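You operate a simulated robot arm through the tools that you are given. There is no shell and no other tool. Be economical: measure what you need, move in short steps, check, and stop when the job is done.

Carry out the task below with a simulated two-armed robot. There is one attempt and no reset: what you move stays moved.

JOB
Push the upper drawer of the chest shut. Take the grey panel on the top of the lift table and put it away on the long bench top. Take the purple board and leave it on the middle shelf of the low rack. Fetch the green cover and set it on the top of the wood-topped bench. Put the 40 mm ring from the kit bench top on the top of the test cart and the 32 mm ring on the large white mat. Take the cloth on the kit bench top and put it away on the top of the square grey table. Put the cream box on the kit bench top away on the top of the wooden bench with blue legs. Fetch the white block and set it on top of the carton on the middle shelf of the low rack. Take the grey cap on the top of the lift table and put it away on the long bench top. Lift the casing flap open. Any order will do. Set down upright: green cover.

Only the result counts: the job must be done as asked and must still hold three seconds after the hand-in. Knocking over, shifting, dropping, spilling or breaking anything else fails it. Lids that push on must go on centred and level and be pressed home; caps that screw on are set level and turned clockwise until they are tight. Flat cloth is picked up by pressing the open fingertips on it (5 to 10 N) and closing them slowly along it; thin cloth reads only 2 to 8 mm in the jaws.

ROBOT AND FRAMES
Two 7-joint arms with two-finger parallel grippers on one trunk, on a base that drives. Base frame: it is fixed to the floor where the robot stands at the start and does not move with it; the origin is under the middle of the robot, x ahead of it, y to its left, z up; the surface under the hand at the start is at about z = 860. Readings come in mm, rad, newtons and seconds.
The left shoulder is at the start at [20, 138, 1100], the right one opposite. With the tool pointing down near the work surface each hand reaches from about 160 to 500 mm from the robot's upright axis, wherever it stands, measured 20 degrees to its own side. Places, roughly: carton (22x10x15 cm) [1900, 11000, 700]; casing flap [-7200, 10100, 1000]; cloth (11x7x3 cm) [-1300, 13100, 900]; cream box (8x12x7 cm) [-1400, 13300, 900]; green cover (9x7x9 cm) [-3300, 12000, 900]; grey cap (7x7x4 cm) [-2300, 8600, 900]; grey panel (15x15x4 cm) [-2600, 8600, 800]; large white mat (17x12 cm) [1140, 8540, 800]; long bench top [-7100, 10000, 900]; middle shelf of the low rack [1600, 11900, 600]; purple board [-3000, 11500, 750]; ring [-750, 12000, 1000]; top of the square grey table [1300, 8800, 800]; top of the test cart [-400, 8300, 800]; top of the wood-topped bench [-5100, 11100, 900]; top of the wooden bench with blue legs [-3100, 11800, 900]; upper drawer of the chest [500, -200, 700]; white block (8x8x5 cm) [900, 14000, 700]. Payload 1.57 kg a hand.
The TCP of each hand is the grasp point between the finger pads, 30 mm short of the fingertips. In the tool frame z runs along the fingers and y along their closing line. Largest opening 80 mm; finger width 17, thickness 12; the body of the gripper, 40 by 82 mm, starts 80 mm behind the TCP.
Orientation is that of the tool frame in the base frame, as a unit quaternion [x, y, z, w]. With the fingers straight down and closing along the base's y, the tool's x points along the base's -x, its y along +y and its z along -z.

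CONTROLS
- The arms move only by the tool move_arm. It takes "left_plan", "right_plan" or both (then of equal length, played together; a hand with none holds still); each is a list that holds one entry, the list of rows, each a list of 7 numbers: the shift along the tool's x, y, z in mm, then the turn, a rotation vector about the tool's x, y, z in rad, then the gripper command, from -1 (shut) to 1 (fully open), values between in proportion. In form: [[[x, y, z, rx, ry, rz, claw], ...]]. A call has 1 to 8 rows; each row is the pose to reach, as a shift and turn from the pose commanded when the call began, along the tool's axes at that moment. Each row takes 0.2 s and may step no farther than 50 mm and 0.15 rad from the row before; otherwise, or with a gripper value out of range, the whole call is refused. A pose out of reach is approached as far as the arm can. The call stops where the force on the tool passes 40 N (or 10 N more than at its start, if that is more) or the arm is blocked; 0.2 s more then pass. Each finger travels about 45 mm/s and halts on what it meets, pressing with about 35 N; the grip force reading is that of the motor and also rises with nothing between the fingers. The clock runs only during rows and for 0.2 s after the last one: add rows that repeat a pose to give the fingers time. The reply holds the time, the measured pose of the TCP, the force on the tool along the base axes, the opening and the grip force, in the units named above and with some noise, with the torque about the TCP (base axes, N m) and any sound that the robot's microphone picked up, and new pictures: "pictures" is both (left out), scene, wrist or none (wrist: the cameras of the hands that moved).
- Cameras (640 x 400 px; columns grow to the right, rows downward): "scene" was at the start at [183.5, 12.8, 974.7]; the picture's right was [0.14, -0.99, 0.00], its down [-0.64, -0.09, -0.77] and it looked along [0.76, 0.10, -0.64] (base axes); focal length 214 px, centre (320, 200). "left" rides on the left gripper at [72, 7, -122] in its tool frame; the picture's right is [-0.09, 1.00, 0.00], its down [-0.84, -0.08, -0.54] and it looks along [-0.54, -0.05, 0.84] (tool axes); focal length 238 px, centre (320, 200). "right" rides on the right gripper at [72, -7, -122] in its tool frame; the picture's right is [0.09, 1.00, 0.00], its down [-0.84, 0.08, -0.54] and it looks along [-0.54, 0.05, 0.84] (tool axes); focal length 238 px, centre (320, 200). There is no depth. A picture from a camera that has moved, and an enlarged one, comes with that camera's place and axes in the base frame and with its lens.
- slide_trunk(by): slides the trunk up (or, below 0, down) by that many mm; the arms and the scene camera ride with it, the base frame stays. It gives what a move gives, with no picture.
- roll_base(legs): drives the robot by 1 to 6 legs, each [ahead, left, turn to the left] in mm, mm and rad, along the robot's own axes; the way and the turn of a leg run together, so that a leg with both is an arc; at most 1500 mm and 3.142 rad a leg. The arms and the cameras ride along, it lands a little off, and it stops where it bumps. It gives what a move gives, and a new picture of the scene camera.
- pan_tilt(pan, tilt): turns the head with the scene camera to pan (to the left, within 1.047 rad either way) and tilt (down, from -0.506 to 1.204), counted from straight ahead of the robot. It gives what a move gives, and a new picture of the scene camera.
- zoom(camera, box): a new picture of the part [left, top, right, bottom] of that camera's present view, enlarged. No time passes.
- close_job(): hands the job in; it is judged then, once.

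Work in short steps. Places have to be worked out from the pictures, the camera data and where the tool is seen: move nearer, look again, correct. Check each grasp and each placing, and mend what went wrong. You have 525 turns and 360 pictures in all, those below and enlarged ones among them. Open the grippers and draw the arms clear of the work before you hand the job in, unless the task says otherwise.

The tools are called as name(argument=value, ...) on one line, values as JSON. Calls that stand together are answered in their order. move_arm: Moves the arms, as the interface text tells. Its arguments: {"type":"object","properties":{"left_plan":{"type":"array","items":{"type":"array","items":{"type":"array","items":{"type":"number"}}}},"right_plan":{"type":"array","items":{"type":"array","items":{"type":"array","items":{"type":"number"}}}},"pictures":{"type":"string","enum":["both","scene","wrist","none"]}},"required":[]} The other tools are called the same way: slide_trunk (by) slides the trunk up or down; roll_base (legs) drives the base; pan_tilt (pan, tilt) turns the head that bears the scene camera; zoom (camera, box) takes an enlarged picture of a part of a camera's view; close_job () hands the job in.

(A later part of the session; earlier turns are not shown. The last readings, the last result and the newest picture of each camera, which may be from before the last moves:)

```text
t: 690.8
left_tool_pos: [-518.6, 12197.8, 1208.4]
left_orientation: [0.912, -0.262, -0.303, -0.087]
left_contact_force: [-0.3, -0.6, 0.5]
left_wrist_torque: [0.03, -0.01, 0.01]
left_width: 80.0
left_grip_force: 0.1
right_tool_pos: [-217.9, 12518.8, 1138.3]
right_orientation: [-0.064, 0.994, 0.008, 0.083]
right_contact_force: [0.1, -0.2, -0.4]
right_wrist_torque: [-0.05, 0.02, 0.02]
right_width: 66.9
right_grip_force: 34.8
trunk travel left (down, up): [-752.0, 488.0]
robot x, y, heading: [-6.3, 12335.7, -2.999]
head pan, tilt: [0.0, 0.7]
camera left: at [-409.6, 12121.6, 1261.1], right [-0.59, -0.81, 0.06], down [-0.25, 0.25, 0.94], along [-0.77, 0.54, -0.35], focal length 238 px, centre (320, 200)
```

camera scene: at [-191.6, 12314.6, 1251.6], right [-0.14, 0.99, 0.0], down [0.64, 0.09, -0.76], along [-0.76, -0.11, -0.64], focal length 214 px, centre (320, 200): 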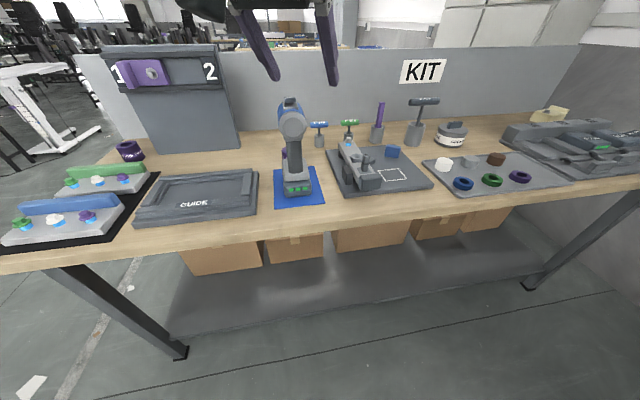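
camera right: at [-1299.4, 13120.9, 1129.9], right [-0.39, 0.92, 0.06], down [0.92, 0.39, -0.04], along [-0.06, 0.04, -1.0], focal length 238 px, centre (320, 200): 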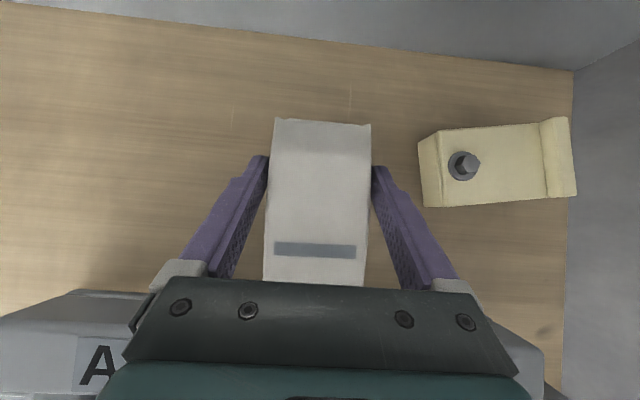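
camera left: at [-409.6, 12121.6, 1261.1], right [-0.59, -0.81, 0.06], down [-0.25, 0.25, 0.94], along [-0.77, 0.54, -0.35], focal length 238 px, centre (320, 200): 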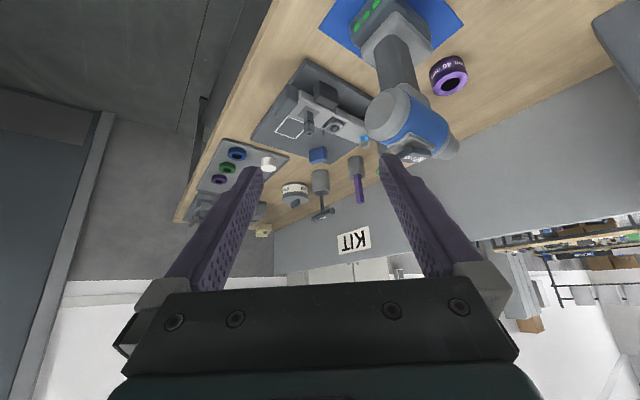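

The hand points north-west now at a height above the drill. I drive over the ring: left 38, ahead 250, then check.

roll_base(legs=[[0, 38, 0], [250, 0, 0]])

zoom(camera="left", box=[0, 0, 640, 400])

```text
t: 693.1
left_tool_pos: [-763.1, 12124.9, 1206.3]
left_orientation: [0.913, -0.262, -0.302, -0.086]
left_contact_force: [0.8, 0.1, 0.1]
left_wrist_torque: [-0.01, -0.01, 0.01]
left_width: 80.0
left_grip_force: 0.0
right_tool_pos: [-462.5, 12445.3, 1139.0]
right_orientation: [-0.062, 0.995, 0.007, 0.083]
right_contact_force: [0.1, 0.6, -0.9]
right_wrist_torque: [-0.05, 0.0, -0.02]
right_width: 67.2
right_grip_force: 35.7
trunk travel left (down, up): [-752.0, 488.0]
robot x, y, heading: [-256.3, 12265.3, -3.003]
head pan, tilt: [0.0, 0.7]
camera scene: at [-436.7, 12241.3, 1251.6], right [-0.14, 0.99, 0.0], down [0.64, 0.09, -0.76], along [-0.76, -0.11, -0.64], focal length 214 px, centre (320, 200)
```

scene: 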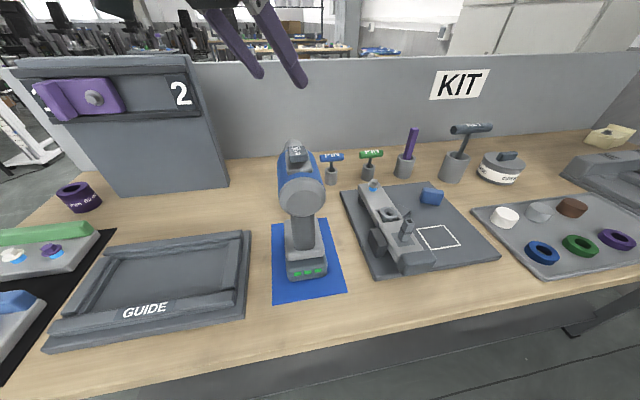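

```text
1.00 times, centred on (320, 200) of left (not enlarged: the box is as wide or as high as the picture)
camera zoom: at [-655.1, 12049.1, 1261.0], right [-0.59, -0.81, 0.06], down [-0.25, 0.25, 0.93], along [-0.77, 0.54, -0.35], focal length 238 px, centre (320, 200)
```

zoom: 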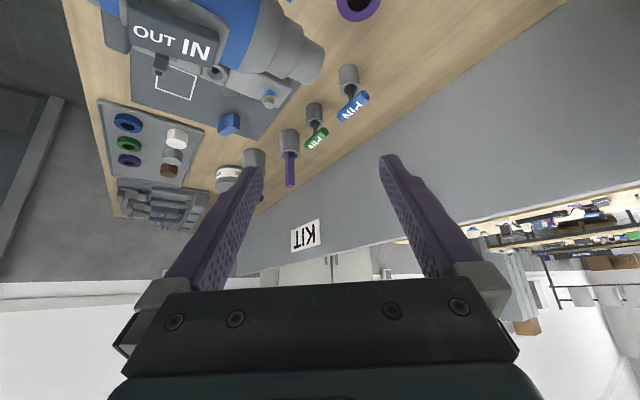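

The drill's nose points west toward the ring, so a straight descent would hit it. I yaw the hand a bit more (135°), descend 90 mm south-east of the ring, then slide in low.

move_arm(left_plan=[[[0, 0, 0, 0.068, 0, 0.091, 1], [0, 0, 0, 0.136, 0, 0.182, 1]]], pictures="none")

roll_base(legs=[[44, 73, 0]])

zoom(camera="left", box=[0, 0, 640, 400])

```text
t: 693.7
left_tool_pos: [-762.5, 12124.4, 1204.4]
left_orientation: [0.876, -0.365, -0.291, -0.121]
left_contact_force: [-0.3, -0.2, -0.3]
left_wrist_torque: [0.01, 0.02, 0.0]
left_width: 80.0
left_grip_force: 0.0
right_tool_pos: [-462.3, 12446.4, 1138.3]
right_orientation: [-0.061, 0.995, 0.007, 0.083]
right_contact_force: [0.3, 1.0, 1.6]
right_wrist_torque: [0.0, 0.03, -0.03]
right_width: 67.2
right_grip_force: 34.9
trunk travel left (down, up): [-752.0, 488.0]
robot x, y, heading: [-253.0, 12264.4, -3.001]
head pan, tilt: [0.0, 0.7]
```

```text
t: 694.8
left_tool_pos: [-796.1, 12046.7, 1205.2]
left_orientation: [0.877, -0.362, -0.291, -0.119]
left_contact_force: [0.8, 0.5, -0.9]
left_wrist_torque: [0.02, 0.0, 0.01]
left_width: 79.9
left_grip_force: 0.0
right_tool_pos: [-495.3, 12366.7, 1139.2]
right_orientation: [-0.063, 0.995, 0.008, 0.083]
right_contact_force: [0.2, -0.1, -0.5]
right_wrist_torque: [0.02, 0.02, -0.02]
right_width: 66.9
right_grip_force: 35.0
trunk travel left (down, up): [-752.0, 488.0]
robot x, y, heading: [-288.8, 12188.6, -3.006]
head pan, tilt: [0.0, 0.7]
camera scene: at [-469.6, 12162.8, 1251.6], right [-0.14, 0.99, 0.0], down [0.64, 0.09, -0.76], along [-0.76, -0.11, -0.64], focal length 214 px, centre (320, 200)
```

scene: 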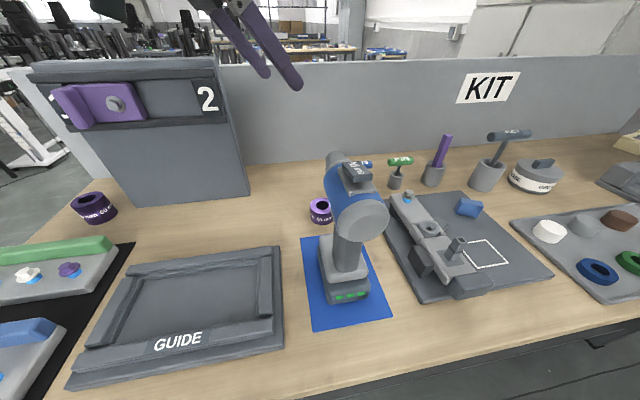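

```text
1.00 times, centred on (320, 200) of left (not enlarged: the box is as wide or as high as the picture)
camera zoom: at [-706.9, 11947.5, 1260.4], right [-0.76, -0.65, 0.06], down [-0.19, 0.3, 0.93], along [-0.63, 0.7, -0.35], focal length 238 px, centre (320, 200)
```

zoom: 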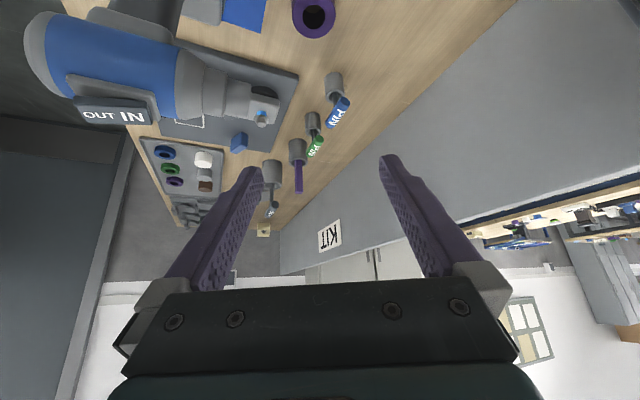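

Clearances look workable. I lower the trunk 235 mm here and look again.

slide_trunk(by=-235)

move_arm(left_plan=[[[0, 0, 0, 0, 0, 0, 1]]], pictures="both")

```text
t: 697.2
left_tool_pos: [-795.8, 12046.5, 971.3]
left_orientation: [0.877, -0.363, -0.291, -0.12]
left_contact_force: [-0.3, -0.2, 0.4]
left_wrist_torque: [0.03, 0.01, 0.01]
left_width: 80.2
left_grip_force: 0.1
right_tool_pos: [-497.4, 12367.2, 903.8]
right_orientation: [-0.063, 0.995, 0.008, 0.083]
right_contact_force: [0.0, 0.0, -0.7]
right_wrist_torque: [-0.03, 0.02, -0.02]
right_width: 67.2
right_grip_force: 35.0
trunk travel left (down, up): [-517.0, 723.0]
robot x, y, heading: [-286.5, 12186.0, -3.003]
head pan, tilt: [0.0, 0.7]
```

```text
t: 697.6
left_tool_pos: [-796.2, 12045.9, 972.1]
left_orientation: [0.877, -0.363, -0.291, -0.12]
left_contact_force: [0.4, 0.3, 0.0]
left_wrist_torque: [-0.02, -0.01, 0.02]
left_width: 80.0
left_grip_force: 0.0
right_tool_pos: [-496.3, 12366.2, 903.3]
right_orientation: [-0.063, 0.994, 0.008, 0.083]
right_contact_force: [-0.2, 0.3, -0.2]
right_wrist_torque: [-0.01, 0.0, 0.02]
right_width: 67.2
right_grip_force: 35.1
trunk travel left (down, up): [-517.0, 723.0]
robot x, y, heading: [-285.4, 12186.8, -3.001]
head pan, tilt: [0.0, 0.7]
camera scene: at [-469.6, 12162.8, 1016.6], right [-0.14, 0.99, 0.0], down [0.64, 0.09, -0.76], along [-0.76, -0.11, -0.64], focal length 214 px, centre (320, 200)
camera left: at [-706.9, 11947.5, 1025.4], right [-0.76, -0.65, 0.06], down [-0.19, 0.3, 0.93], along [-0.63, 0.7, -0.35], focal length 238 px, centre (320, 200)
```

scene: 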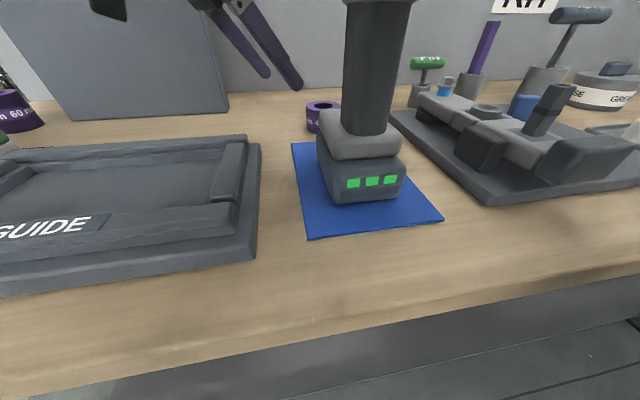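
left: 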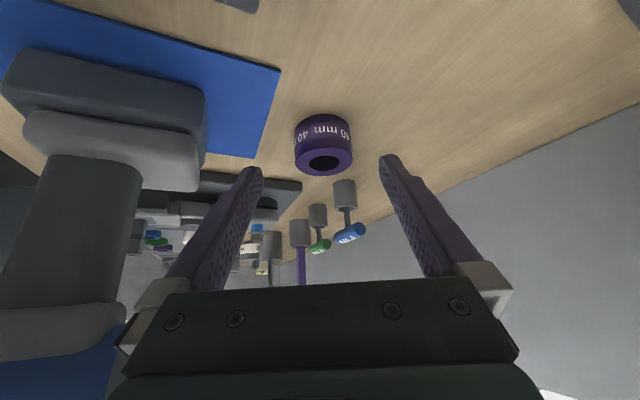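

I first raise and pull back the right hand with the cloth so it can't touch the bench edge as I lower further.

move_arm(right_plan=[[[-15, 5, -20, 0, -0.04, 0, -1], [-30, 10, -40, 0, -0.08, 0, -1], [-45, 15, -60, 0, -0.12, 0, -1], [-60, 20, -80, 0, -0.16, 0, -1]]], pictures="none")

```text
t: 698.6
left_tool_pos: [-795.0, 12045.7, 971.1]
left_orientation: [0.877, -0.363, -0.291, -0.12]
left_contact_force: [0.3, -0.5, 0.0]
left_wrist_torque: [0.02, 0.01, 0.0]
left_width: 79.9
left_grip_force: 0.0
right_tool_pos: [-446.7, 12394.0, 987.8]
right_orientation: [-0.066, 0.981, 0.02, 0.179]
right_contact_force: [0.2, 0.1, -0.2]
right_wrist_torque: [0.01, 0.0, 0.02]
right_width: 67.1
right_grip_force: 34.5
trunk travel left (down, up): [-517.0, 723.0]
robot x, y, heading: [-288.1, 12185.9, -3.003]
head pan, tilt: [0.0, 0.7]
```

slide_trunk(by=-64)

move_arm(left_plan=[[[0, 0, 0, 0, 0, 0, 1]]], pictures="wrist")

```text
t: 699.7
left_tool_pos: [-795.7, 12045.7, 906.6]
left_orientation: [0.877, -0.363, -0.291, -0.12]
left_contact_force: [0.4, 0.5, -0.9]
left_wrist_torque: [0.03, 0.0, 0.03]
left_width: 80.2
left_grip_force: 0.0
right_tool_pos: [-448.5, 12393.0, 925.0]
right_orientation: [-0.065, 0.981, 0.019, 0.18]
right_contact_force: [0.4, 0.7, -0.7]
right_wrist_torque: [-0.04, 0.06, 0.01]
right_width: 67.1
right_grip_force: 34.5
trunk travel left (down, up): [-453.0, 787.0]
robot x, y, heading: [-283.9, 12189.9, -3.003]
head pan, tilt: [0.0, 0.7]
```

```text
t: 700.1
left_tool_pos: [-795.1, 12044.5, 906.3]
left_orientation: [0.877, -0.363, -0.291, -0.12]
left_contact_force: [0.0, 0.0, -0.3]
left_wrist_torque: [0.01, -0.04, -0.02]
left_width: 79.7
left_grip_force: 0.2
right_tool_pos: [-447.8, 12393.7, 924.5]
right_orientation: [-0.066, 0.981, 0.02, 0.18]
right_contact_force: [-0.3, -0.2, 0.3]
right_wrist_torque: [-0.01, 0.0, -0.01]
right_width: 66.8
right_grip_force: 34.7
trunk travel left (down, up): [-453.0, 787.0]
robot x, y, heading: [-285.3, 12187.2, -3.005]
head pan, tilt: [0.0, 0.7]
camera left: at [-706.9, 11947.5, 961.5], right [-0.76, -0.65, 0.06], down [-0.19, 0.3, 0.93], along [-0.63, 0.7, -0.35], focal length 238 px, centre (320, 200)
```

left: 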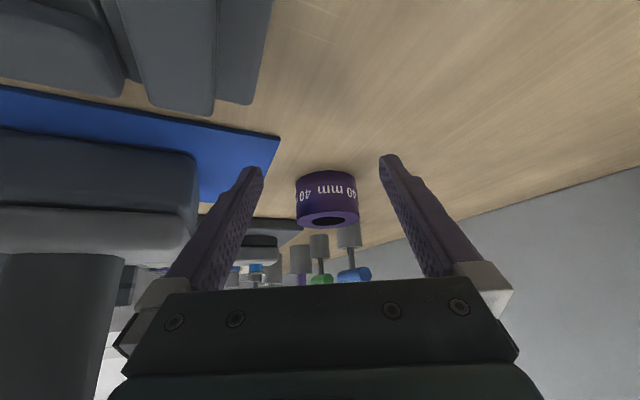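

The ring is straight ahead along the hand's pointing direction. I slide in half by base, half by arm.

roll_base(legs=[[25, -34, 0]])

move_arm(left_plan=[[[-11, 0, 9, 0, 0, 0, 1], [-22, 0, 17, 0, 0, 0, 1], [-34, 0, 26, 0, 0, 0, 1]]], pictures="wrist")

```text
t: 701.0
left_tool_pos: [-824.7, 12075.9, 907.5]
left_orientation: [0.877, -0.363, -0.292, -0.119]
left_contact_force: [0.2, 0.1, -1.3]
left_wrist_torque: [-0.01, -0.02, 0.02]
left_width: 80.0
left_grip_force: 0.0
right_tool_pos: [-478.4, 12423.0, 925.1]
right_orientation: [-0.065, 0.981, 0.019, 0.18]
right_contact_force: [0.1, -0.2, -0.4]
right_wrist_torque: [0.0, 0.0, -0.02]
right_width: 67.1
right_grip_force: 35.1
trunk travel left (down, up): [-453.0, 787.0]
robot x, y, heading: [-316.4, 12215.3, -3.008]
head pan, tilt: [0.0, 0.7]
camera scene: at [-499.3, 12192.6, 952.7], right [-0.14, 0.99, 0.0], down [0.64, 0.09, -0.77], along [-0.76, -0.11, -0.64], focal length 214 px, centre (320, 200)
```

scene: 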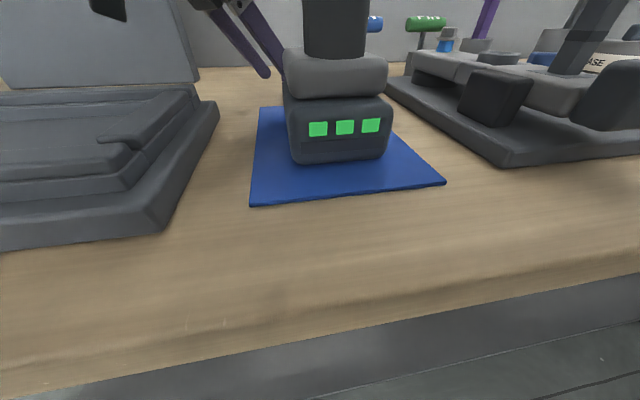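

```text
t: 701.8
left_tool_pos: [-855.2, 12105.6, 906.3]
left_orientation: [0.877, -0.363, -0.291, -0.12]
left_contact_force: [0.8, -1.1, -0.5]
left_wrist_torque: [-0.03, 0.02, -0.03]
left_width: 80.1
left_grip_force: 0.1
right_tool_pos: [-476.5, 12422.8, 923.3]
right_orientation: [-0.064, 0.981, 0.019, 0.182]
right_contact_force: [-0.2, -0.4, -0.6]
right_wrist_torque: [0.0, 0.01, 0.0]
right_width: 67.0
right_grip_force: 35.3
trunk travel left (down, up): [-453.0, 787.0]
robot x, y, heading: [-313.4, 12218.0, -3.004]
head pan, tilt: [0.0, 0.7]
camera left: at [-766.2, 12006.7, 960.6], right [-0.76, -0.65, 0.06], down [-0.19, 0.3, 0.93], along [-0.63, 0.7, -0.35], focal length 238 px, centre (320, 200)
```

left: 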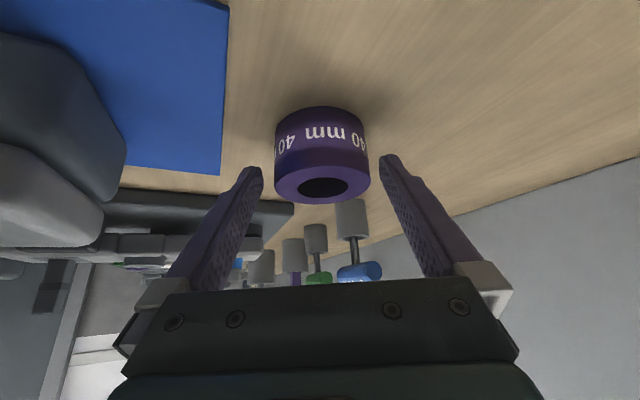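

move_arm(left_plan=[[[3, 0, 4, 0, 0, 0, 1], [5, 0, 7, 0, 0, 0, 1], [5, 0, 7, 0, 0, 0, -1], [5, 0, 7, 0, 0, 0, -1], [5, 0, 7, 0, 0, 0, -1], [5, 0, 7, 0, 0, 0, -1]]], pictures="wrist")

```text
t: 703.2
left_tool_pos: [-856.2, 12104.8, 897.7]
left_orientation: [0.877, -0.363, -0.291, -0.12]
left_contact_force: [-0.6, -0.5, -0.5]
left_wrist_torque: [0.05, 0.01, -0.01]
left_width: 61.0
left_grip_force: 34.5
right_tool_pos: [-477.3, 12423.6, 924.0]
right_orientation: [-0.065, 0.981, 0.02, 0.183]
right_contact_force: [-0.7, 1.2, -0.8]
right_wrist_torque: [-0.03, 0.03, 0.0]
right_width: 66.8
right_grip_force: 34.9
trunk travel left (down, up): [-453.0, 787.0]
robot x, y, heading: [-314.4, 12215.7, -3.005]
head pan, tilt: [0.0, 0.7]
camera left: at [-767.1, 12006.4, 952.3], right [-0.76, -0.65, 0.06], down [-0.19, 0.3, 0.93], along [-0.63, 0.7, -0.35], focal length 238 px, centre (320, 200)
```

left: 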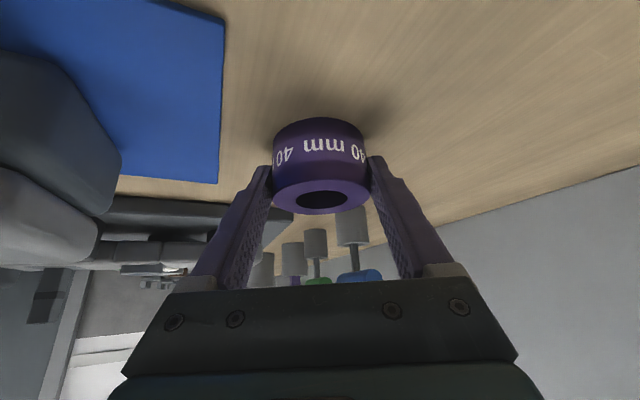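

Gripped (61 mm). I lift just 15 mm (drill nose above), slide back out south-east, then raise fully.

slide_trunk(by=15)

roll_base(legs=[[-60, 80, 0]])

slide_trunk(by=250)

roll_base(legs=[[-350, 0, 0]])

```text
t: 703.8
left_tool_pos: [-855.9, 12105.1, 911.9]
left_orientation: [0.877, -0.362, -0.291, -0.12]
left_contact_force: [-0.6, -0.2, -1.8]
left_wrist_torque: [-0.01, -0.02, 0.0]
left_width: 61.1
left_grip_force: 34.2
right_tool_pos: [-476.6, 12423.2, 939.0]
right_orientation: [-0.065, 0.981, 0.02, 0.182]
right_contact_force: [0.2, 0.6, -0.5]
right_wrist_torque: [0.0, -0.01, 0.0]
right_width: 67.1
right_grip_force: 35.2
trunk travel left (down, up): [-468.0, 772.0]
robot x, y, heading: [-314.2, 12218.9, -3.003]
head pan, tilt: [0.0, 0.7]
```

```text
t: 704.9
left_tool_pos: [-785.2, 12035.7, 913.3]
left_orientation: [0.877, -0.363, -0.29, -0.12]
left_contact_force: [0.3, -0.2, -2.8]
left_wrist_torque: [-0.03, 0.0, 0.01]
left_width: 61.1
left_grip_force: 35.1
right_tool_pos: [-406.9, 12353.6, 938.8]
right_orientation: [-0.064, 0.981, 0.02, 0.183]
right_contact_force: [-0.1, -0.6, -0.9]
right_wrist_torque: [-0.01, 0.04, -0.02]
right_width: 67.2
right_grip_force: 34.9
trunk travel left (down, up): [-468.0, 772.0]
robot x, y, heading: [-246.0, 12149.4, -3.001]
head pan, tilt: [0.0, 0.7]
camera scene: at [-428.4, 12123.5, 967.5], right [-0.14, 0.99, 0.0], down [0.64, 0.09, -0.76], along [-0.76, -0.11, -0.64], focal length 214 px, centre (320, 200)
```

scene: 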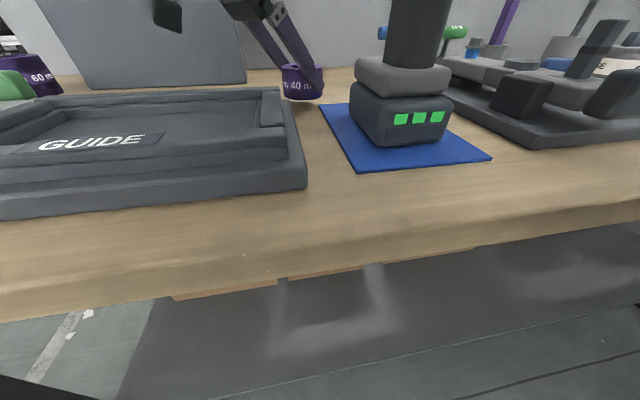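

```text
t: 707.5
left_tool_pos: [-785.8, 12036.8, 1162.1]
left_orientation: [0.877, -0.363, -0.291, -0.119]
left_contact_force: [0.5, -0.5, -1.9]
left_wrist_torque: [-0.01, -0.03, 0.0]
left_width: 61.0
left_grip_force: 35.3
right_tool_pos: [-406.7, 12354.3, 1189.5]
right_orientation: [-0.064, 0.981, 0.02, 0.182]
right_contact_force: [0.2, 0.3, 0.1]
right_wrist_torque: [-0.01, 0.0, 0.03]
right_width: 67.1
right_grip_force: 34.6
trunk travel left (down, up): [-718.0, 522.0]
robot x, y, heading: [-246.6, 12146.9, -2.999]
head pan, tilt: [0.0, 0.7]
```

```text
t: 709.8
left_tool_pos: [-433.1, 12083.4, 1163.1]
left_orientation: [0.878, -0.36, -0.292, -0.119]
left_contact_force: [-0.2, -0.3, -2.9]
left_wrist_torque: [-0.02, -0.01, -0.02]
left_width: 61.3
left_grip_force: 34.8
right_tool_pos: [-57.2, 12403.4, 1188.6]
right_orientation: [-0.069, 0.981, 0.02, 0.183]
right_contact_force: [0.7, 0.7, -1.2]
right_wrist_torque: [-0.01, 0.0, 0.06]
right_width: 66.9
right_grip_force: 35.4
trunk travel left (down, up): [-718.0, 522.0]
robot x, y, heading: [103.6, 12197.9, -2.997]
head pan, tilt: [0.0, 0.7]
camera scene: at [-77.6, 12172.8, 1217.5], right [-0.15, 0.99, 0.0], down [0.64, 0.09, -0.76], along [-0.76, -0.11, -0.64], focal length 214 px, centre (320, 200)
```

scene: 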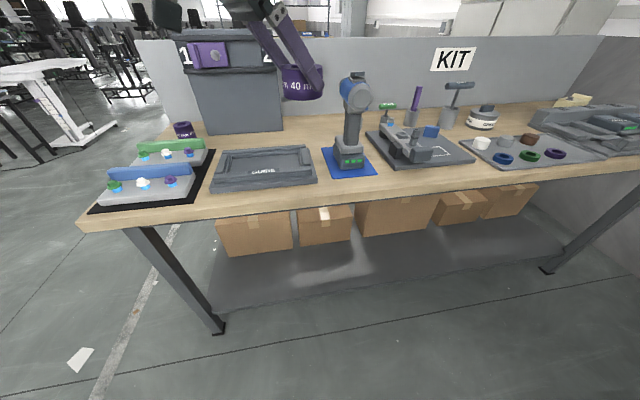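

Both items are in hand: ring40 left, cloth right. I drive south toward the test cart and the square table.

roll_base(legs=[[0, 0, 1.5], [1400, 0, 0], [1300, 0, 0]])

pan_tilt(pan=-0.3, tilt=0.6)

```text
t: 726.4
left_tool_pos: [210.7, 8977.0, 1163.6]
left_orientation: [0.897, 0.31, -0.298, 0.102]
left_contact_force: [-0.6, 1.2, -2.5]
left_wrist_torque: [0.01, 0.01, 0.04]
left_width: 61.1
left_grip_force: 35.2
right_tool_pos: [-58.6, 9392.8, 1189.9]
right_orientation: [0.699, -0.691, -0.136, -0.124]
right_contact_force: [0.5, 0.0, -0.3]
right_wrist_torque: [-0.01, 0.0, -0.01]
right_width: 67.2
right_grip_force: 34.6
trunk travel left (down, up): [-718.0, 522.0]
robot x, y, heading: [166.9, 9527.3, -1.55]
head pan, tilt: [0.0, 0.7]
camera scene: at [168.3, 9344.2, 1217.5], right [-1.0, -0.02, 0.0], down [-0.01, 0.64, -0.76], along [0.01, -0.76, -0.64], focal length 214 px, centre (320, 200)
```

scene: 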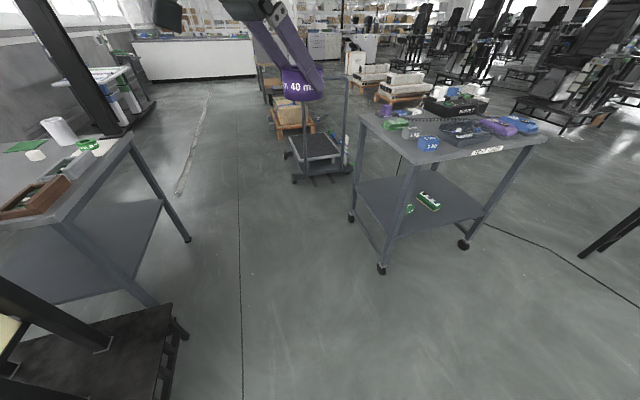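

```text
t: 727.2
left_tool_pos: [211.2, 8977.5, 1162.6]
left_orientation: [0.897, 0.31, -0.298, 0.102]
left_contact_force: [0.0, -0.5, -2.8]
left_wrist_torque: [0.02, -0.01, 0.01]
left_width: 61.0
left_grip_force: 35.1
right_tool_pos: [-59.0, 9392.4, 1189.5]
right_orientation: [0.699, -0.691, -0.137, -0.123]
right_contact_force: [-0.1, -0.2, 0.4]
right_wrist_torque: [-0.01, -0.02, 0.01]
right_width: 67.0
right_grip_force: 35.0
trunk travel left (down, up): [-718.0, 522.0]
robot x, y, heading: [167.8, 9525.2, -1.553]
head pan, tilt: [-0.3, 0.6]
camera scene: at [142.3, 9344.2, 1226.2], right [-0.96, 0.28, 0.0], down [0.16, 0.54, -0.82], along [-0.23, -0.79, -0.57], focal length 214 px, centre (320, 200)
```

scene: 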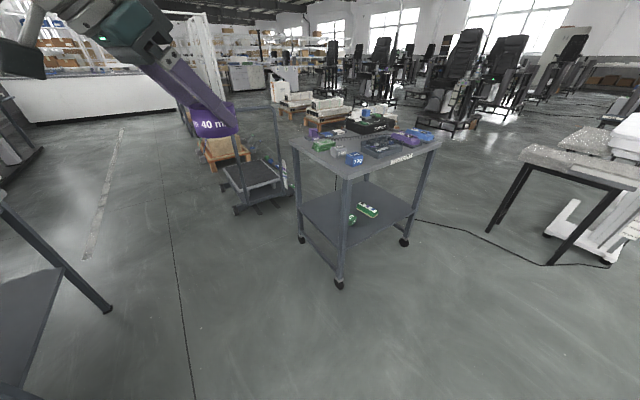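

zoom(camera="scene", box=[270, 105, 470, 215])

```text
3.20 times, centred on (370, 160) of scene
camera zoom: at [142.3, 9344.2, 1226.2], right [-0.96, 0.28, 0.0], down [0.16, 0.54, -0.82], along [-0.23, -0.79, -0.57], focal length 686 px, centre (160, 328)
```

zoom: 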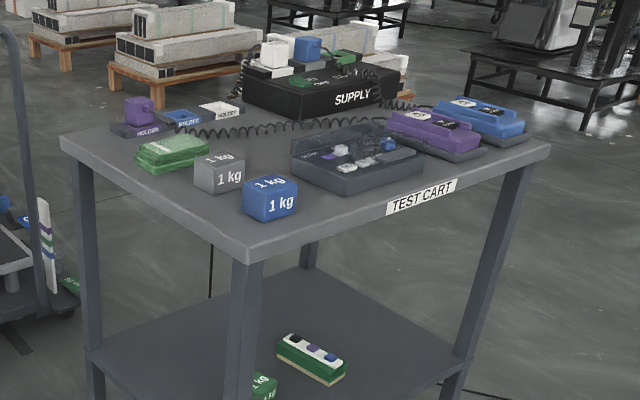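

The cart's south-east corner area looks free, target ≈(-94, 8182). I drive to its east side and face it.

roll_base(legs=[[0, 0, 0.25], [1170, 0, 0], [0, 0, -1.53]])

pan_tilt(pan=0.1, tilt=0.8)

```text
t: 737.8
left_tool_pos: [-47.0, 8199.8, 1162.2]
left_orientation: [0.902, -0.295, -0.299, -0.098]
left_contact_force: [-0.4, 0.2, -1.9]
left_wrist_torque: [-0.04, -0.03, 0.0]
left_width: 60.8
left_grip_force: 35.1
right_tool_pos: [279.1, 8570.5, 1189.5]
right_orientation: [-0.139, 0.973, 0.034, 0.182]
right_contact_force: [-0.4, 0.4, -2.1]
right_wrist_torque: [0.0, 0.0, -0.02]
right_width: 67.1
right_grip_force: 34.9
trunk travel left (down, up): [-718.0, 522.0]
robot x, y, heading: [469.2, 8392.7, -2.85]
head pan, tilt: [-0.3, 0.6]
camera scene: at [285.5, 8364.5, 1226.2], right [0.01, 1.0, 0.0], down [0.57, 0.0, -0.82], along [-0.82, 0.01, -0.57], focal length 214 px, centre (320, 200)
```

scene: 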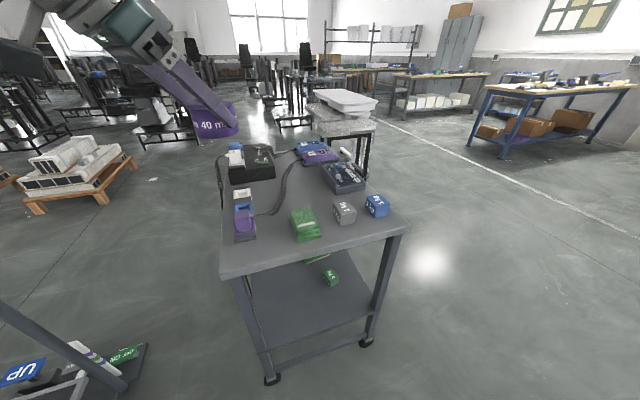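

```text
t: 738.6
left_tool_pos: [-47.8, 8198.5, 1163.4]
left_orientation: [0.902, -0.295, -0.299, -0.098]
left_contact_force: [-0.9, -0.6, -1.5]
left_wrist_torque: [0.0, -0.06, 0.0]
left_width: 61.0
left_grip_force: 35.1
right_tool_pos: [279.7, 8570.5, 1189.9]
right_orientation: [-0.139, 0.973, 0.034, 0.181]
right_contact_force: [-0.2, 1.2, -0.2]
right_wrist_torque: [-0.01, 0.0, -0.01]
right_width: 67.2
right_grip_force: 35.3
trunk travel left (down, up): [-718.0, 522.0]
robot x, y, heading: [467.7, 8390.9, -2.852]
head pan, tilt: [0.099, 0.799]
camera scene: at [299.3, 8333.1, 1209.3], right [-0.38, 0.92, 0.0], down [0.66, 0.27, -0.7], along [-0.64, -0.27, -0.72], focal length 214 px, centre (320, 200)
```

scene: 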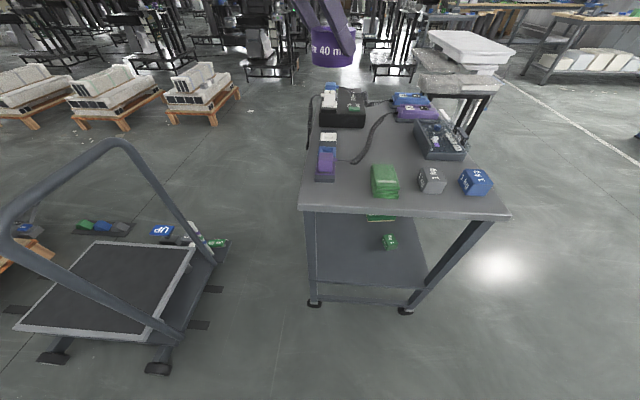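

The free patch is between the purple holder, the green block and the near edge; target ≈(-122, 8253). I yaw the hand a little more so the fingers open into free space, and move over it.

move_arm(left_plan=[[[0, 0, 0, 0.066, 0, 0.088, -1], [0, 0, 0, 0.132, 0, 0.176, -1], [0, 0, 0, 0.198, 0, 0.264, -1]]], pictures="none")

roll_base(legs=[[55, -73, 0]])

slide_trunk(by=-240)

move_arm(left_plan=[[[0, 0, 0, 0, 0, 0, -1]]], pictures="both")

```text
t: 739.4
left_tool_pos: [-9.4, 8208.0, 1154.1]
left_orientation: [0.841, -0.44, -0.278, -0.146]
left_contact_force: [0.1, 0.2, -2.7]
left_wrist_torque: [0.01, 0.01, 0.04]
left_width: 61.0
left_grip_force: 35.4
left hand out of reach, approached as far as the arm can: row 1, 2, 3
right_tool_pos: [280.1, 8570.8, 1188.2]
right_orientation: [-0.139, 0.973, 0.033, 0.182]
right_contact_force: [0.4, 0.3, -0.2]
right_wrist_torque: [-0.01, 0.04, 0.01]
right_width: 67.1
right_grip_force: 35.4
trunk travel left (down, up): [-718.0, 522.0]
robot x, y, heading: [471.0, 8392.5, -2.851]
head pan, tilt: [0.099, 0.799]
```

```text
t: 740.5
left_tool_pos: [-83.7, 8263.3, 1155.0]
left_orientation: [0.841, -0.44, -0.279, -0.146]
left_contact_force: [-0.4, -0.1, -2.1]
left_wrist_torque: [-0.01, 0.01, -0.02]
left_width: 60.8
left_grip_force: 34.8
right_tool_pos: [204.0, 8623.8, 1187.9]
right_orientation: [-0.139, 0.973, 0.034, 0.182]
right_contact_force: [0.1, 0.0, -0.1]
right_wrist_torque: [0.0, -0.01, -0.01]
right_width: 67.1
right_grip_force: 34.7
trunk travel left (down, up): [-718.0, 522.0]
robot x, y, heading: [397.1, 8446.2, -2.851]
head pan, tilt: [0.099, 0.799]
camera scene: at [224.8, 8386.6, 1209.3], right [-0.38, 0.92, 0.0], down [0.66, 0.27, -0.7], along [-0.64, -0.27, -0.72], focal length 214 px, centre (320, 200)
```

scene: 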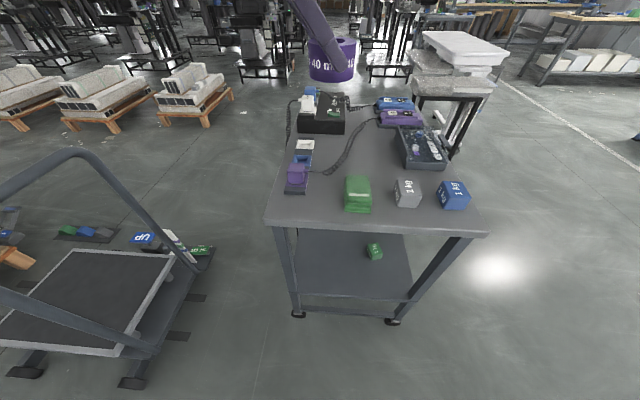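

```text
t: 743.0
left_tool_pos: [-85.3, 8263.0, 916.4]
left_orientation: [0.841, -0.44, -0.279, -0.146]
left_contact_force: [0.1, 0.6, -1.6]
left_wrist_torque: [-0.01, -0.03, 0.02]
left_width: 61.0
left_grip_force: 35.3
right_tool_pos: [204.6, 8622.8, 947.6]
right_orientation: [-0.14, 0.973, 0.034, 0.181]
right_contact_force: [-0.2, -0.7, -0.5]
right_wrist_torque: [-0.03, 0.02, 0.02]
right_width: 67.2
right_grip_force: 34.9
trunk travel left (down, up): [-478.0, 762.0]
robot x, y, heading: [396.6, 8444.7, -2.853]
head pan, tilt: [0.099, 0.799]
```

```text
t: 743.5
left_tool_pos: [-84.6, 8262.7, 915.1]
left_orientation: [0.842, -0.439, -0.279, -0.145]
left_contact_force: [-0.3, 0.1, -1.3]
left_wrist_torque: [0.07, -0.05, -0.02]
left_width: 60.9
left_grip_force: 35.0
right_tool_pos: [205.0, 8625.4, 950.4]
right_orientation: [-0.139, 0.973, 0.033, 0.18]
right_contact_force: [0.7, 0.1, -0.4]
right_wrist_torque: [-0.07, -0.01, 0.02]
right_width: 67.2
right_grip_force: 35.4
trunk travel left (down, up): [-478.0, 762.0]
robot x, y, heading: [397.5, 8443.7, -2.85]
head pan, tilt: [0.099, 0.799]
camera scene: at [224.8, 8386.6, 969.3], right [-0.38, 0.92, 0.0], down [0.66, 0.27, -0.7], along [-0.64, -0.27, -0.72], focal length 214 px, centre (320, 200)
camera left: at [-14.5, 8150.1, 970.0], right [-0.86, -0.51, 0.05], down [-0.14, 0.33, 0.93], along [-0.49, 0.8, -0.35], focal length 238 px, centre (320, 200)
```

scene: 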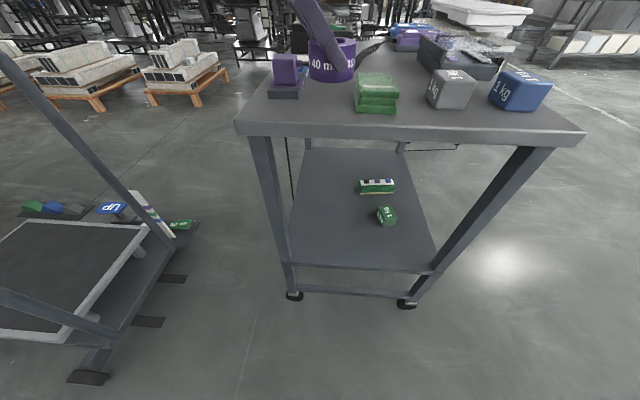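
left: 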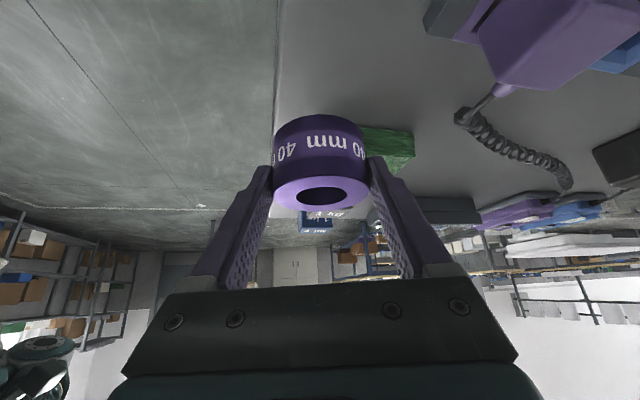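

Recomputed from closer: pocket centre ≈(-106, 8241). I shift 27 ahead, 15 left, then lower.

roll_base(legs=[[27, 15, 0]])

slide_trunk(by=-55)

move_arm(left_plan=[[[4, 0, 5, 0, 0, 0, -1], [7, 0, 10, 0, 0, 0, -1], [10, 0, 14, 0, 0, 0, -1], [13, 0, 17, 0, 0, 0, -1], [16, 0, 21, 0, 0, 0, -1], [19, 0, 25, 0, 0, 0, -1]]], pictures="both")

```text
t: 744.3
left_tool_pos: [-106.1, 8240.8, 915.5]
left_orientation: [0.841, -0.44, -0.279, -0.146]
left_contact_force: [0.3, -0.1, -1.7]
left_wrist_torque: [-0.02, -0.04, 0.0]
left_width: 61.0
left_grip_force: 35.5
right_tool_pos: [183.7, 8601.3, 948.9]
right_orientation: [-0.139, 0.973, 0.034, 0.181]
right_contact_force: [-0.2, 0.2, -1.2]
right_wrist_torque: [-0.02, 0.01, -0.01]
right_width: 66.9
right_grip_force: 35.4
trunk travel left (down, up): [-478.0, 762.0]
robot x, y, heading: [375.4, 8424.2, -2.851]
head pan, tilt: [0.099, 0.799]
camera scene: at [203.1, 8364.5, 969.4], right [-0.38, 0.92, 0.0], down [0.66, 0.27, -0.7], along [-0.64, -0.27, -0.72], focal length 214 px, centre (320, 200)
```

scene: 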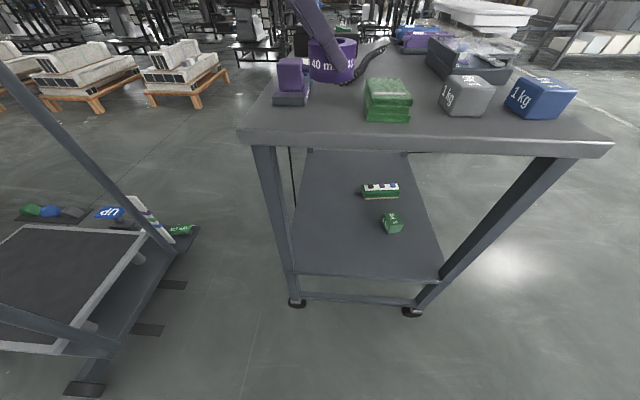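

```text
t: 745.2
left_tool_pos: [-105.7, 8240.2, 860.8]
left_orientation: [0.841, -0.44, -0.279, -0.146]
left_contact_force: [0.6, -0.3, 0.7]
left_wrist_torque: [0.14, 0.01, 0.01]
left_width: 60.5
left_grip_force: 34.6
right_tool_pos: [183.5, 8601.7, 893.0]
right_orientation: [-0.139, 0.973, 0.033, 0.181]
right_contact_force: [0.9, -1.4, -0.9]
right_wrist_torque: [-0.01, 0.0, -0.03]
right_width: 67.1
right_grip_force: 35.2
trunk travel left (down, up): [-423.0, 817.0]
robot x, y, heading: [377.2, 8427.2, -2.847]
head pan, tilt: [0.099, 0.799]
```

```text
t: 746.1
left_tool_pos: [-108.8, 8243.4, 849.1]
left_orientation: [0.839, -0.44, -0.285, -0.147]
left_contact_force: [0.9, -1.2, 9.3]
left_wrist_torque: [-0.04, -0.16, 0.11]
left_width: 57.4
left_grip_force: 35.2
right_tool_pos: [183.2, 8601.9, 894.4]
right_orientation: [-0.139, 0.973, 0.033, 0.182]
right_contact_force: [-0.5, -0.1, -0.3]
right_wrist_torque: [0.0, 0.02, 0.0]
right_width: 67.1
right_grip_force: 35.5
trunk travel left (down, up): [-423.0, 817.0]
robot x, y, heading: [372.5, 8423.4, -2.856]
head pan, tilt: [0.099, 0.799]
stopped in row 4 (left hand): the force on the tool passed its limit at 44 N (the readings are from after the stop); the commanded pose is now the measured one
camera scene: at [202.9, 8364.0, 914.0], right [-0.38, 0.92, 0.0], down [0.66, 0.27, -0.7], along [-0.64, -0.27, -0.72], focal length 214 px, centre (320, 200)
camera left: at [-37.9, 8129.1, 901.9], right [-0.86, -0.51, 0.06], down [-0.12, 0.32, 0.94], along [-0.5, 0.8, -0.34], focal length 238 px, centre (320, 200)
```

scene: 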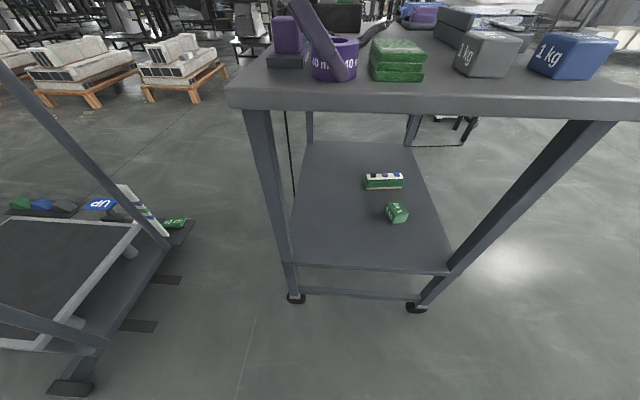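
left: 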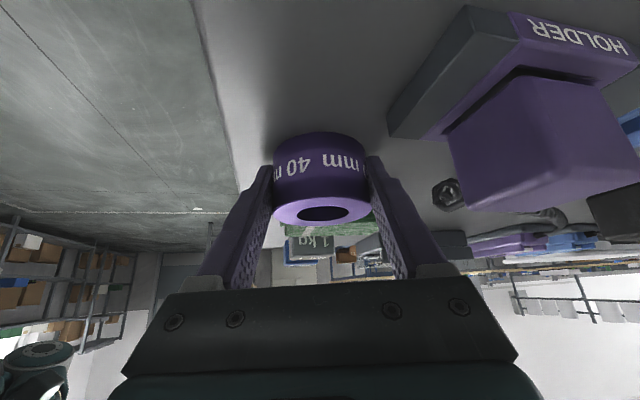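

Contact with the cart top, clear of the holder and green block. I open and rise.

move_arm(left_plan=[[[0, 0, 0, 0, 0, 0, -0.2], [0, 0, 0, 0, 0, 0, 0.5], [-1, 0, -1, 0, 0, 0, 0.9], [-2, 0, -2, 0, 0, 0, 0.9], [-15, 0, -20, 0, 0, 0, 0.9], [-33, 0, -44, 0, 0, 0, 0.9], [-50, 0, -66, 0, 0, 0, 0.9]]], pictures="both")

```text
t: 747.7
left_tool_pos: [-107.1, 8243.2, 930.1]
left_orientation: [0.84, -0.44, -0.282, -0.147]
left_contact_force: [0.7, 0.2, 0.6]
left_wrist_torque: [-0.03, 0.01, 0.01]
left_width: 76.2
left_grip_force: 0.0
right_tool_pos: [183.5, 8601.4, 894.1]
right_orientation: [-0.139, 0.973, 0.034, 0.181]
right_contact_force: [0.4, -0.6, 0.2]
right_wrist_torque: [0.01, -0.04, -0.01]
right_width: 67.3
right_grip_force: 34.5
trunk travel left (down, up): [-423.0, 817.0]
robot x, y, heading: [373.2, 8418.3, -2.85]
head pan, tilt: [0.099, 0.799]
camera scene: at [203.2, 8364.6, 914.3], right [-0.38, 0.92, 0.0], down [0.66, 0.27, -0.7], along [-0.64, -0.27, -0.72], focal length 214 px, centre (320, 200)
camera left: at [-37.2, 8129.6, 983.3], right [-0.86, -0.51, 0.06], down [-0.13, 0.32, 0.94], along [-0.49, 0.8, -0.34], focal length 238 px, centre (320, 200)
```

scene: 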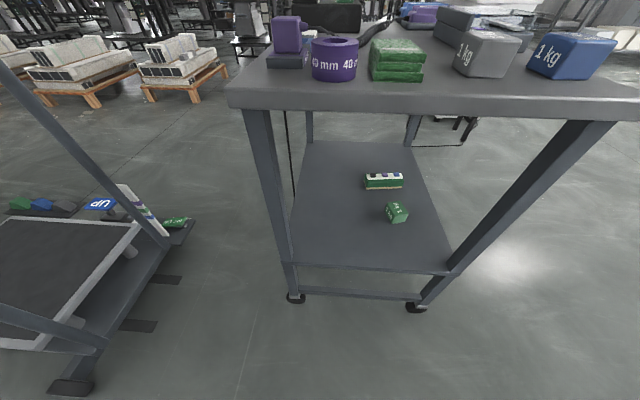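
left: 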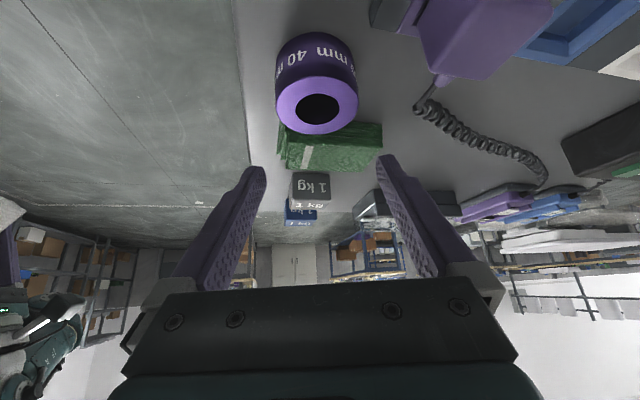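

The 40 mm ring stands flat on the cart. I raise up, retract the left hand to upright, back off and turn towards the square table with the cloth.

slide_trunk(by=250)

roll_base(legs=[[-180, -300, 0]])

move_arm(left_plan=[[[15, 0, 0, 0, 0.1, 0, 0], [30, 0, 0, 0, 0.2, 0, 0], [45, 0, 0, 0, 0.3, 0, 0], [60, 0, 0, 0, 0.4, 0, 0], [75, 0, 0, 0, 0.5, 0, 0], [90, 0, 0, 0, 0.64, 0, 0], [110, 0, 0, 0, 0.64, 0, 0]]], pictures="none")

```text
t: 750.3
left_tool_pos: [-106.5, 8242.8, 1179.3]
left_orientation: [0.84, -0.439, -0.284, -0.148]
left_contact_force: [0.5, -0.7, 0.0]
left_wrist_torque: [-0.02, 0.01, 0.02]
left_width: 76.0
left_grip_force: 0.0
right_tool_pos: [183.9, 8601.6, 1143.9]
right_orientation: [-0.139, 0.973, 0.034, 0.182]
right_contact_force: [0.7, -0.3, -0.6]
right_wrist_torque: [0.02, -0.01, 0.01]
right_width: 67.1
right_grip_force: 35.1
trunk travel left (down, up): [-673.0, 567.0]
robot x, y, heading: [371.6, 8421.1, -2.851]
head pan, tilt: [0.099, 0.799]
```

```text
t: 752.6
left_tool_pos: [-20.9, 8586.3, 1178.9]
left_orientation: [0.839, -0.44, -0.284, -0.148]
left_contact_force: [-0.3, 0.6, 0.0]
left_wrist_torque: [-0.02, -0.02, -0.01]
left_width: 76.0
left_grip_force: 0.1
right_tool_pos: [270.4, 8945.1, 1144.8]
right_orientation: [-0.139, 0.973, 0.033, 0.181]
right_contact_force: [0.2, 1.0, -0.1]
right_wrist_torque: [-0.01, 0.01, 0.01]
right_width: 67.1
right_grip_force: 34.6
trunk travel left (down, up): [-673.0, 567.0]
robot x, y, heading: [461.2, 8767.5, -2.847]
head pan, tilt: [0.099, 0.799]
camera scene: at [290.0, 8708.0, 1164.4], right [-0.38, 0.92, 0.0], down [0.66, 0.27, -0.7], along [-0.64, -0.27, -0.72], focal length 214 px, centre (320, 200)
```

scene: 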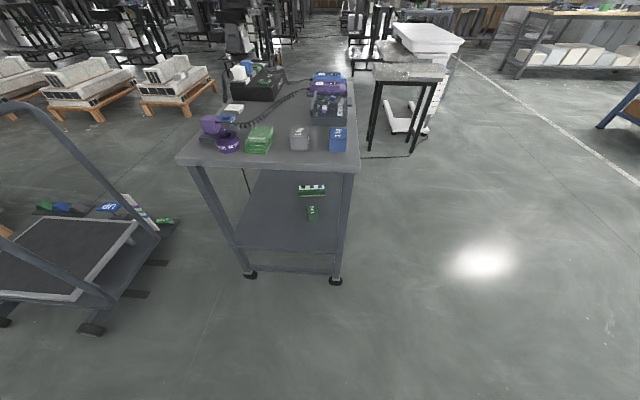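

```text
t: 754.2
left_tool_pos: [39.6, 8511.5, 1113.5]
left_orientation: [0.885, -0.465, -0.003, 0.0]
left_contact_force: [0.2, -0.8, 0.2]
left_wrist_torque: [0.02, -0.03, 0.02]
left_width: 40.0
left_grip_force: 0.1
left hand out of reach, approached as far as the arm can: row 3, 4, 5, 6, 7
right_tool_pos: [270.0, 8945.3, 1143.8]
right_orientation: [-0.139, 0.973, 0.033, 0.181]
right_contact_force: [0.3, -0.8, -1.4]
right_wrist_torque: [-0.01, 0.01, -0.02]
right_width: 67.3
right_grip_force: 35.1
trunk travel left (down, up): [-673.0, 567.0]
robot x, y, heading: [462.8, 8764.0, -2.851]
head pan, tilt: [0.099, 0.799]
```

I turn around to face the square table.

roll_base(legs=[[-60, 0, 0], [0, 0, 1.62], [0, 0, 1.62]])

pan_tilt(pan=0, tilt=0.7)

```text
t: 763.0
left_tool_pos: [916.7, 9073.1, 1111.6]
left_orientation: [0.427, 0.904, -0.001, 0.004]
left_contact_force: [-0.1, 0.8, 0.3]
left_wrist_torque: [-0.01, -0.02, 0.01]
left_width: 39.9
left_grip_force: 0.1
right_tool_pos: [724.2, 8621.2, 1144.0]
right_orientation: [0.966, 0.18, -0.179, 0.041]
right_contact_force: [-0.6, -0.1, -0.1]
right_wrist_torque: [0.03, 0.0, 0.0]
right_width: 67.4
right_grip_force: 34.5
trunk travel left (down, up): [-673.0, 567.0]
robot x, y, heading: [518.7, 8784.2, 0.373]
head pan, tilt: [0.099, 0.799]
camera scene: at [682.8, 8858.4, 1164.4], right [0.46, -0.89, 0.0], down [-0.64, -0.33, -0.7], along [0.62, 0.32, -0.72], focal length 214 px, centre (320, 200)
```

scene: 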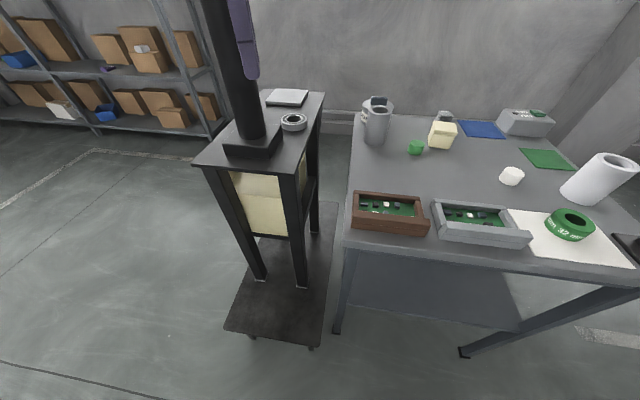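

```text
t: 763.7
left_tool_pos: [916.2, 9072.5, 1111.4]
left_orientation: [0.427, 0.904, -0.002, 0.003]
left_contact_force: [0.9, 0.2, -0.4]
left_wrist_torque: [0.03, -0.01, 0.0]
left_width: 40.1
left_grip_force: 0.0
right_tool_pos: [724.0, 8622.2, 1143.1]
right_orientation: [0.967, 0.179, -0.179, 0.041]
right_contact_force: [0.1, 0.3, -0.3]
right_wrist_torque: [-0.01, -0.02, -0.05]
right_width: 67.2
right_grip_force: 34.9
trunk travel left (down, up): [-673.0, 567.0]
robot x, y, heading: [520.0, 8783.2, 0.375]
head pan, tilt: [0.0, 0.7]
camera scene: at [690.0, 8852.6, 1172.6], right [0.37, -0.93, 0.0], down [-0.6, -0.24, -0.76], along [0.71, 0.28, -0.64], focal length 214 px, centre (320, 200)
```

scene: 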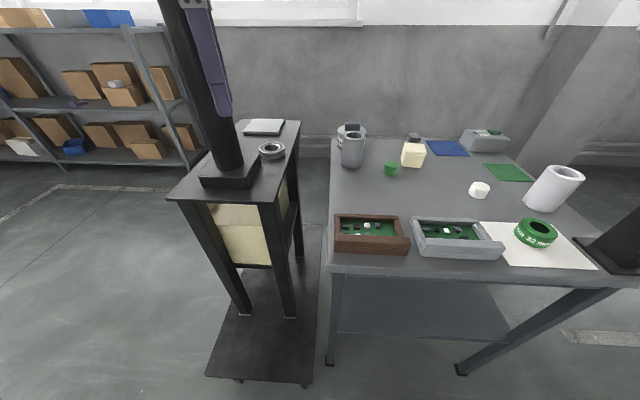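

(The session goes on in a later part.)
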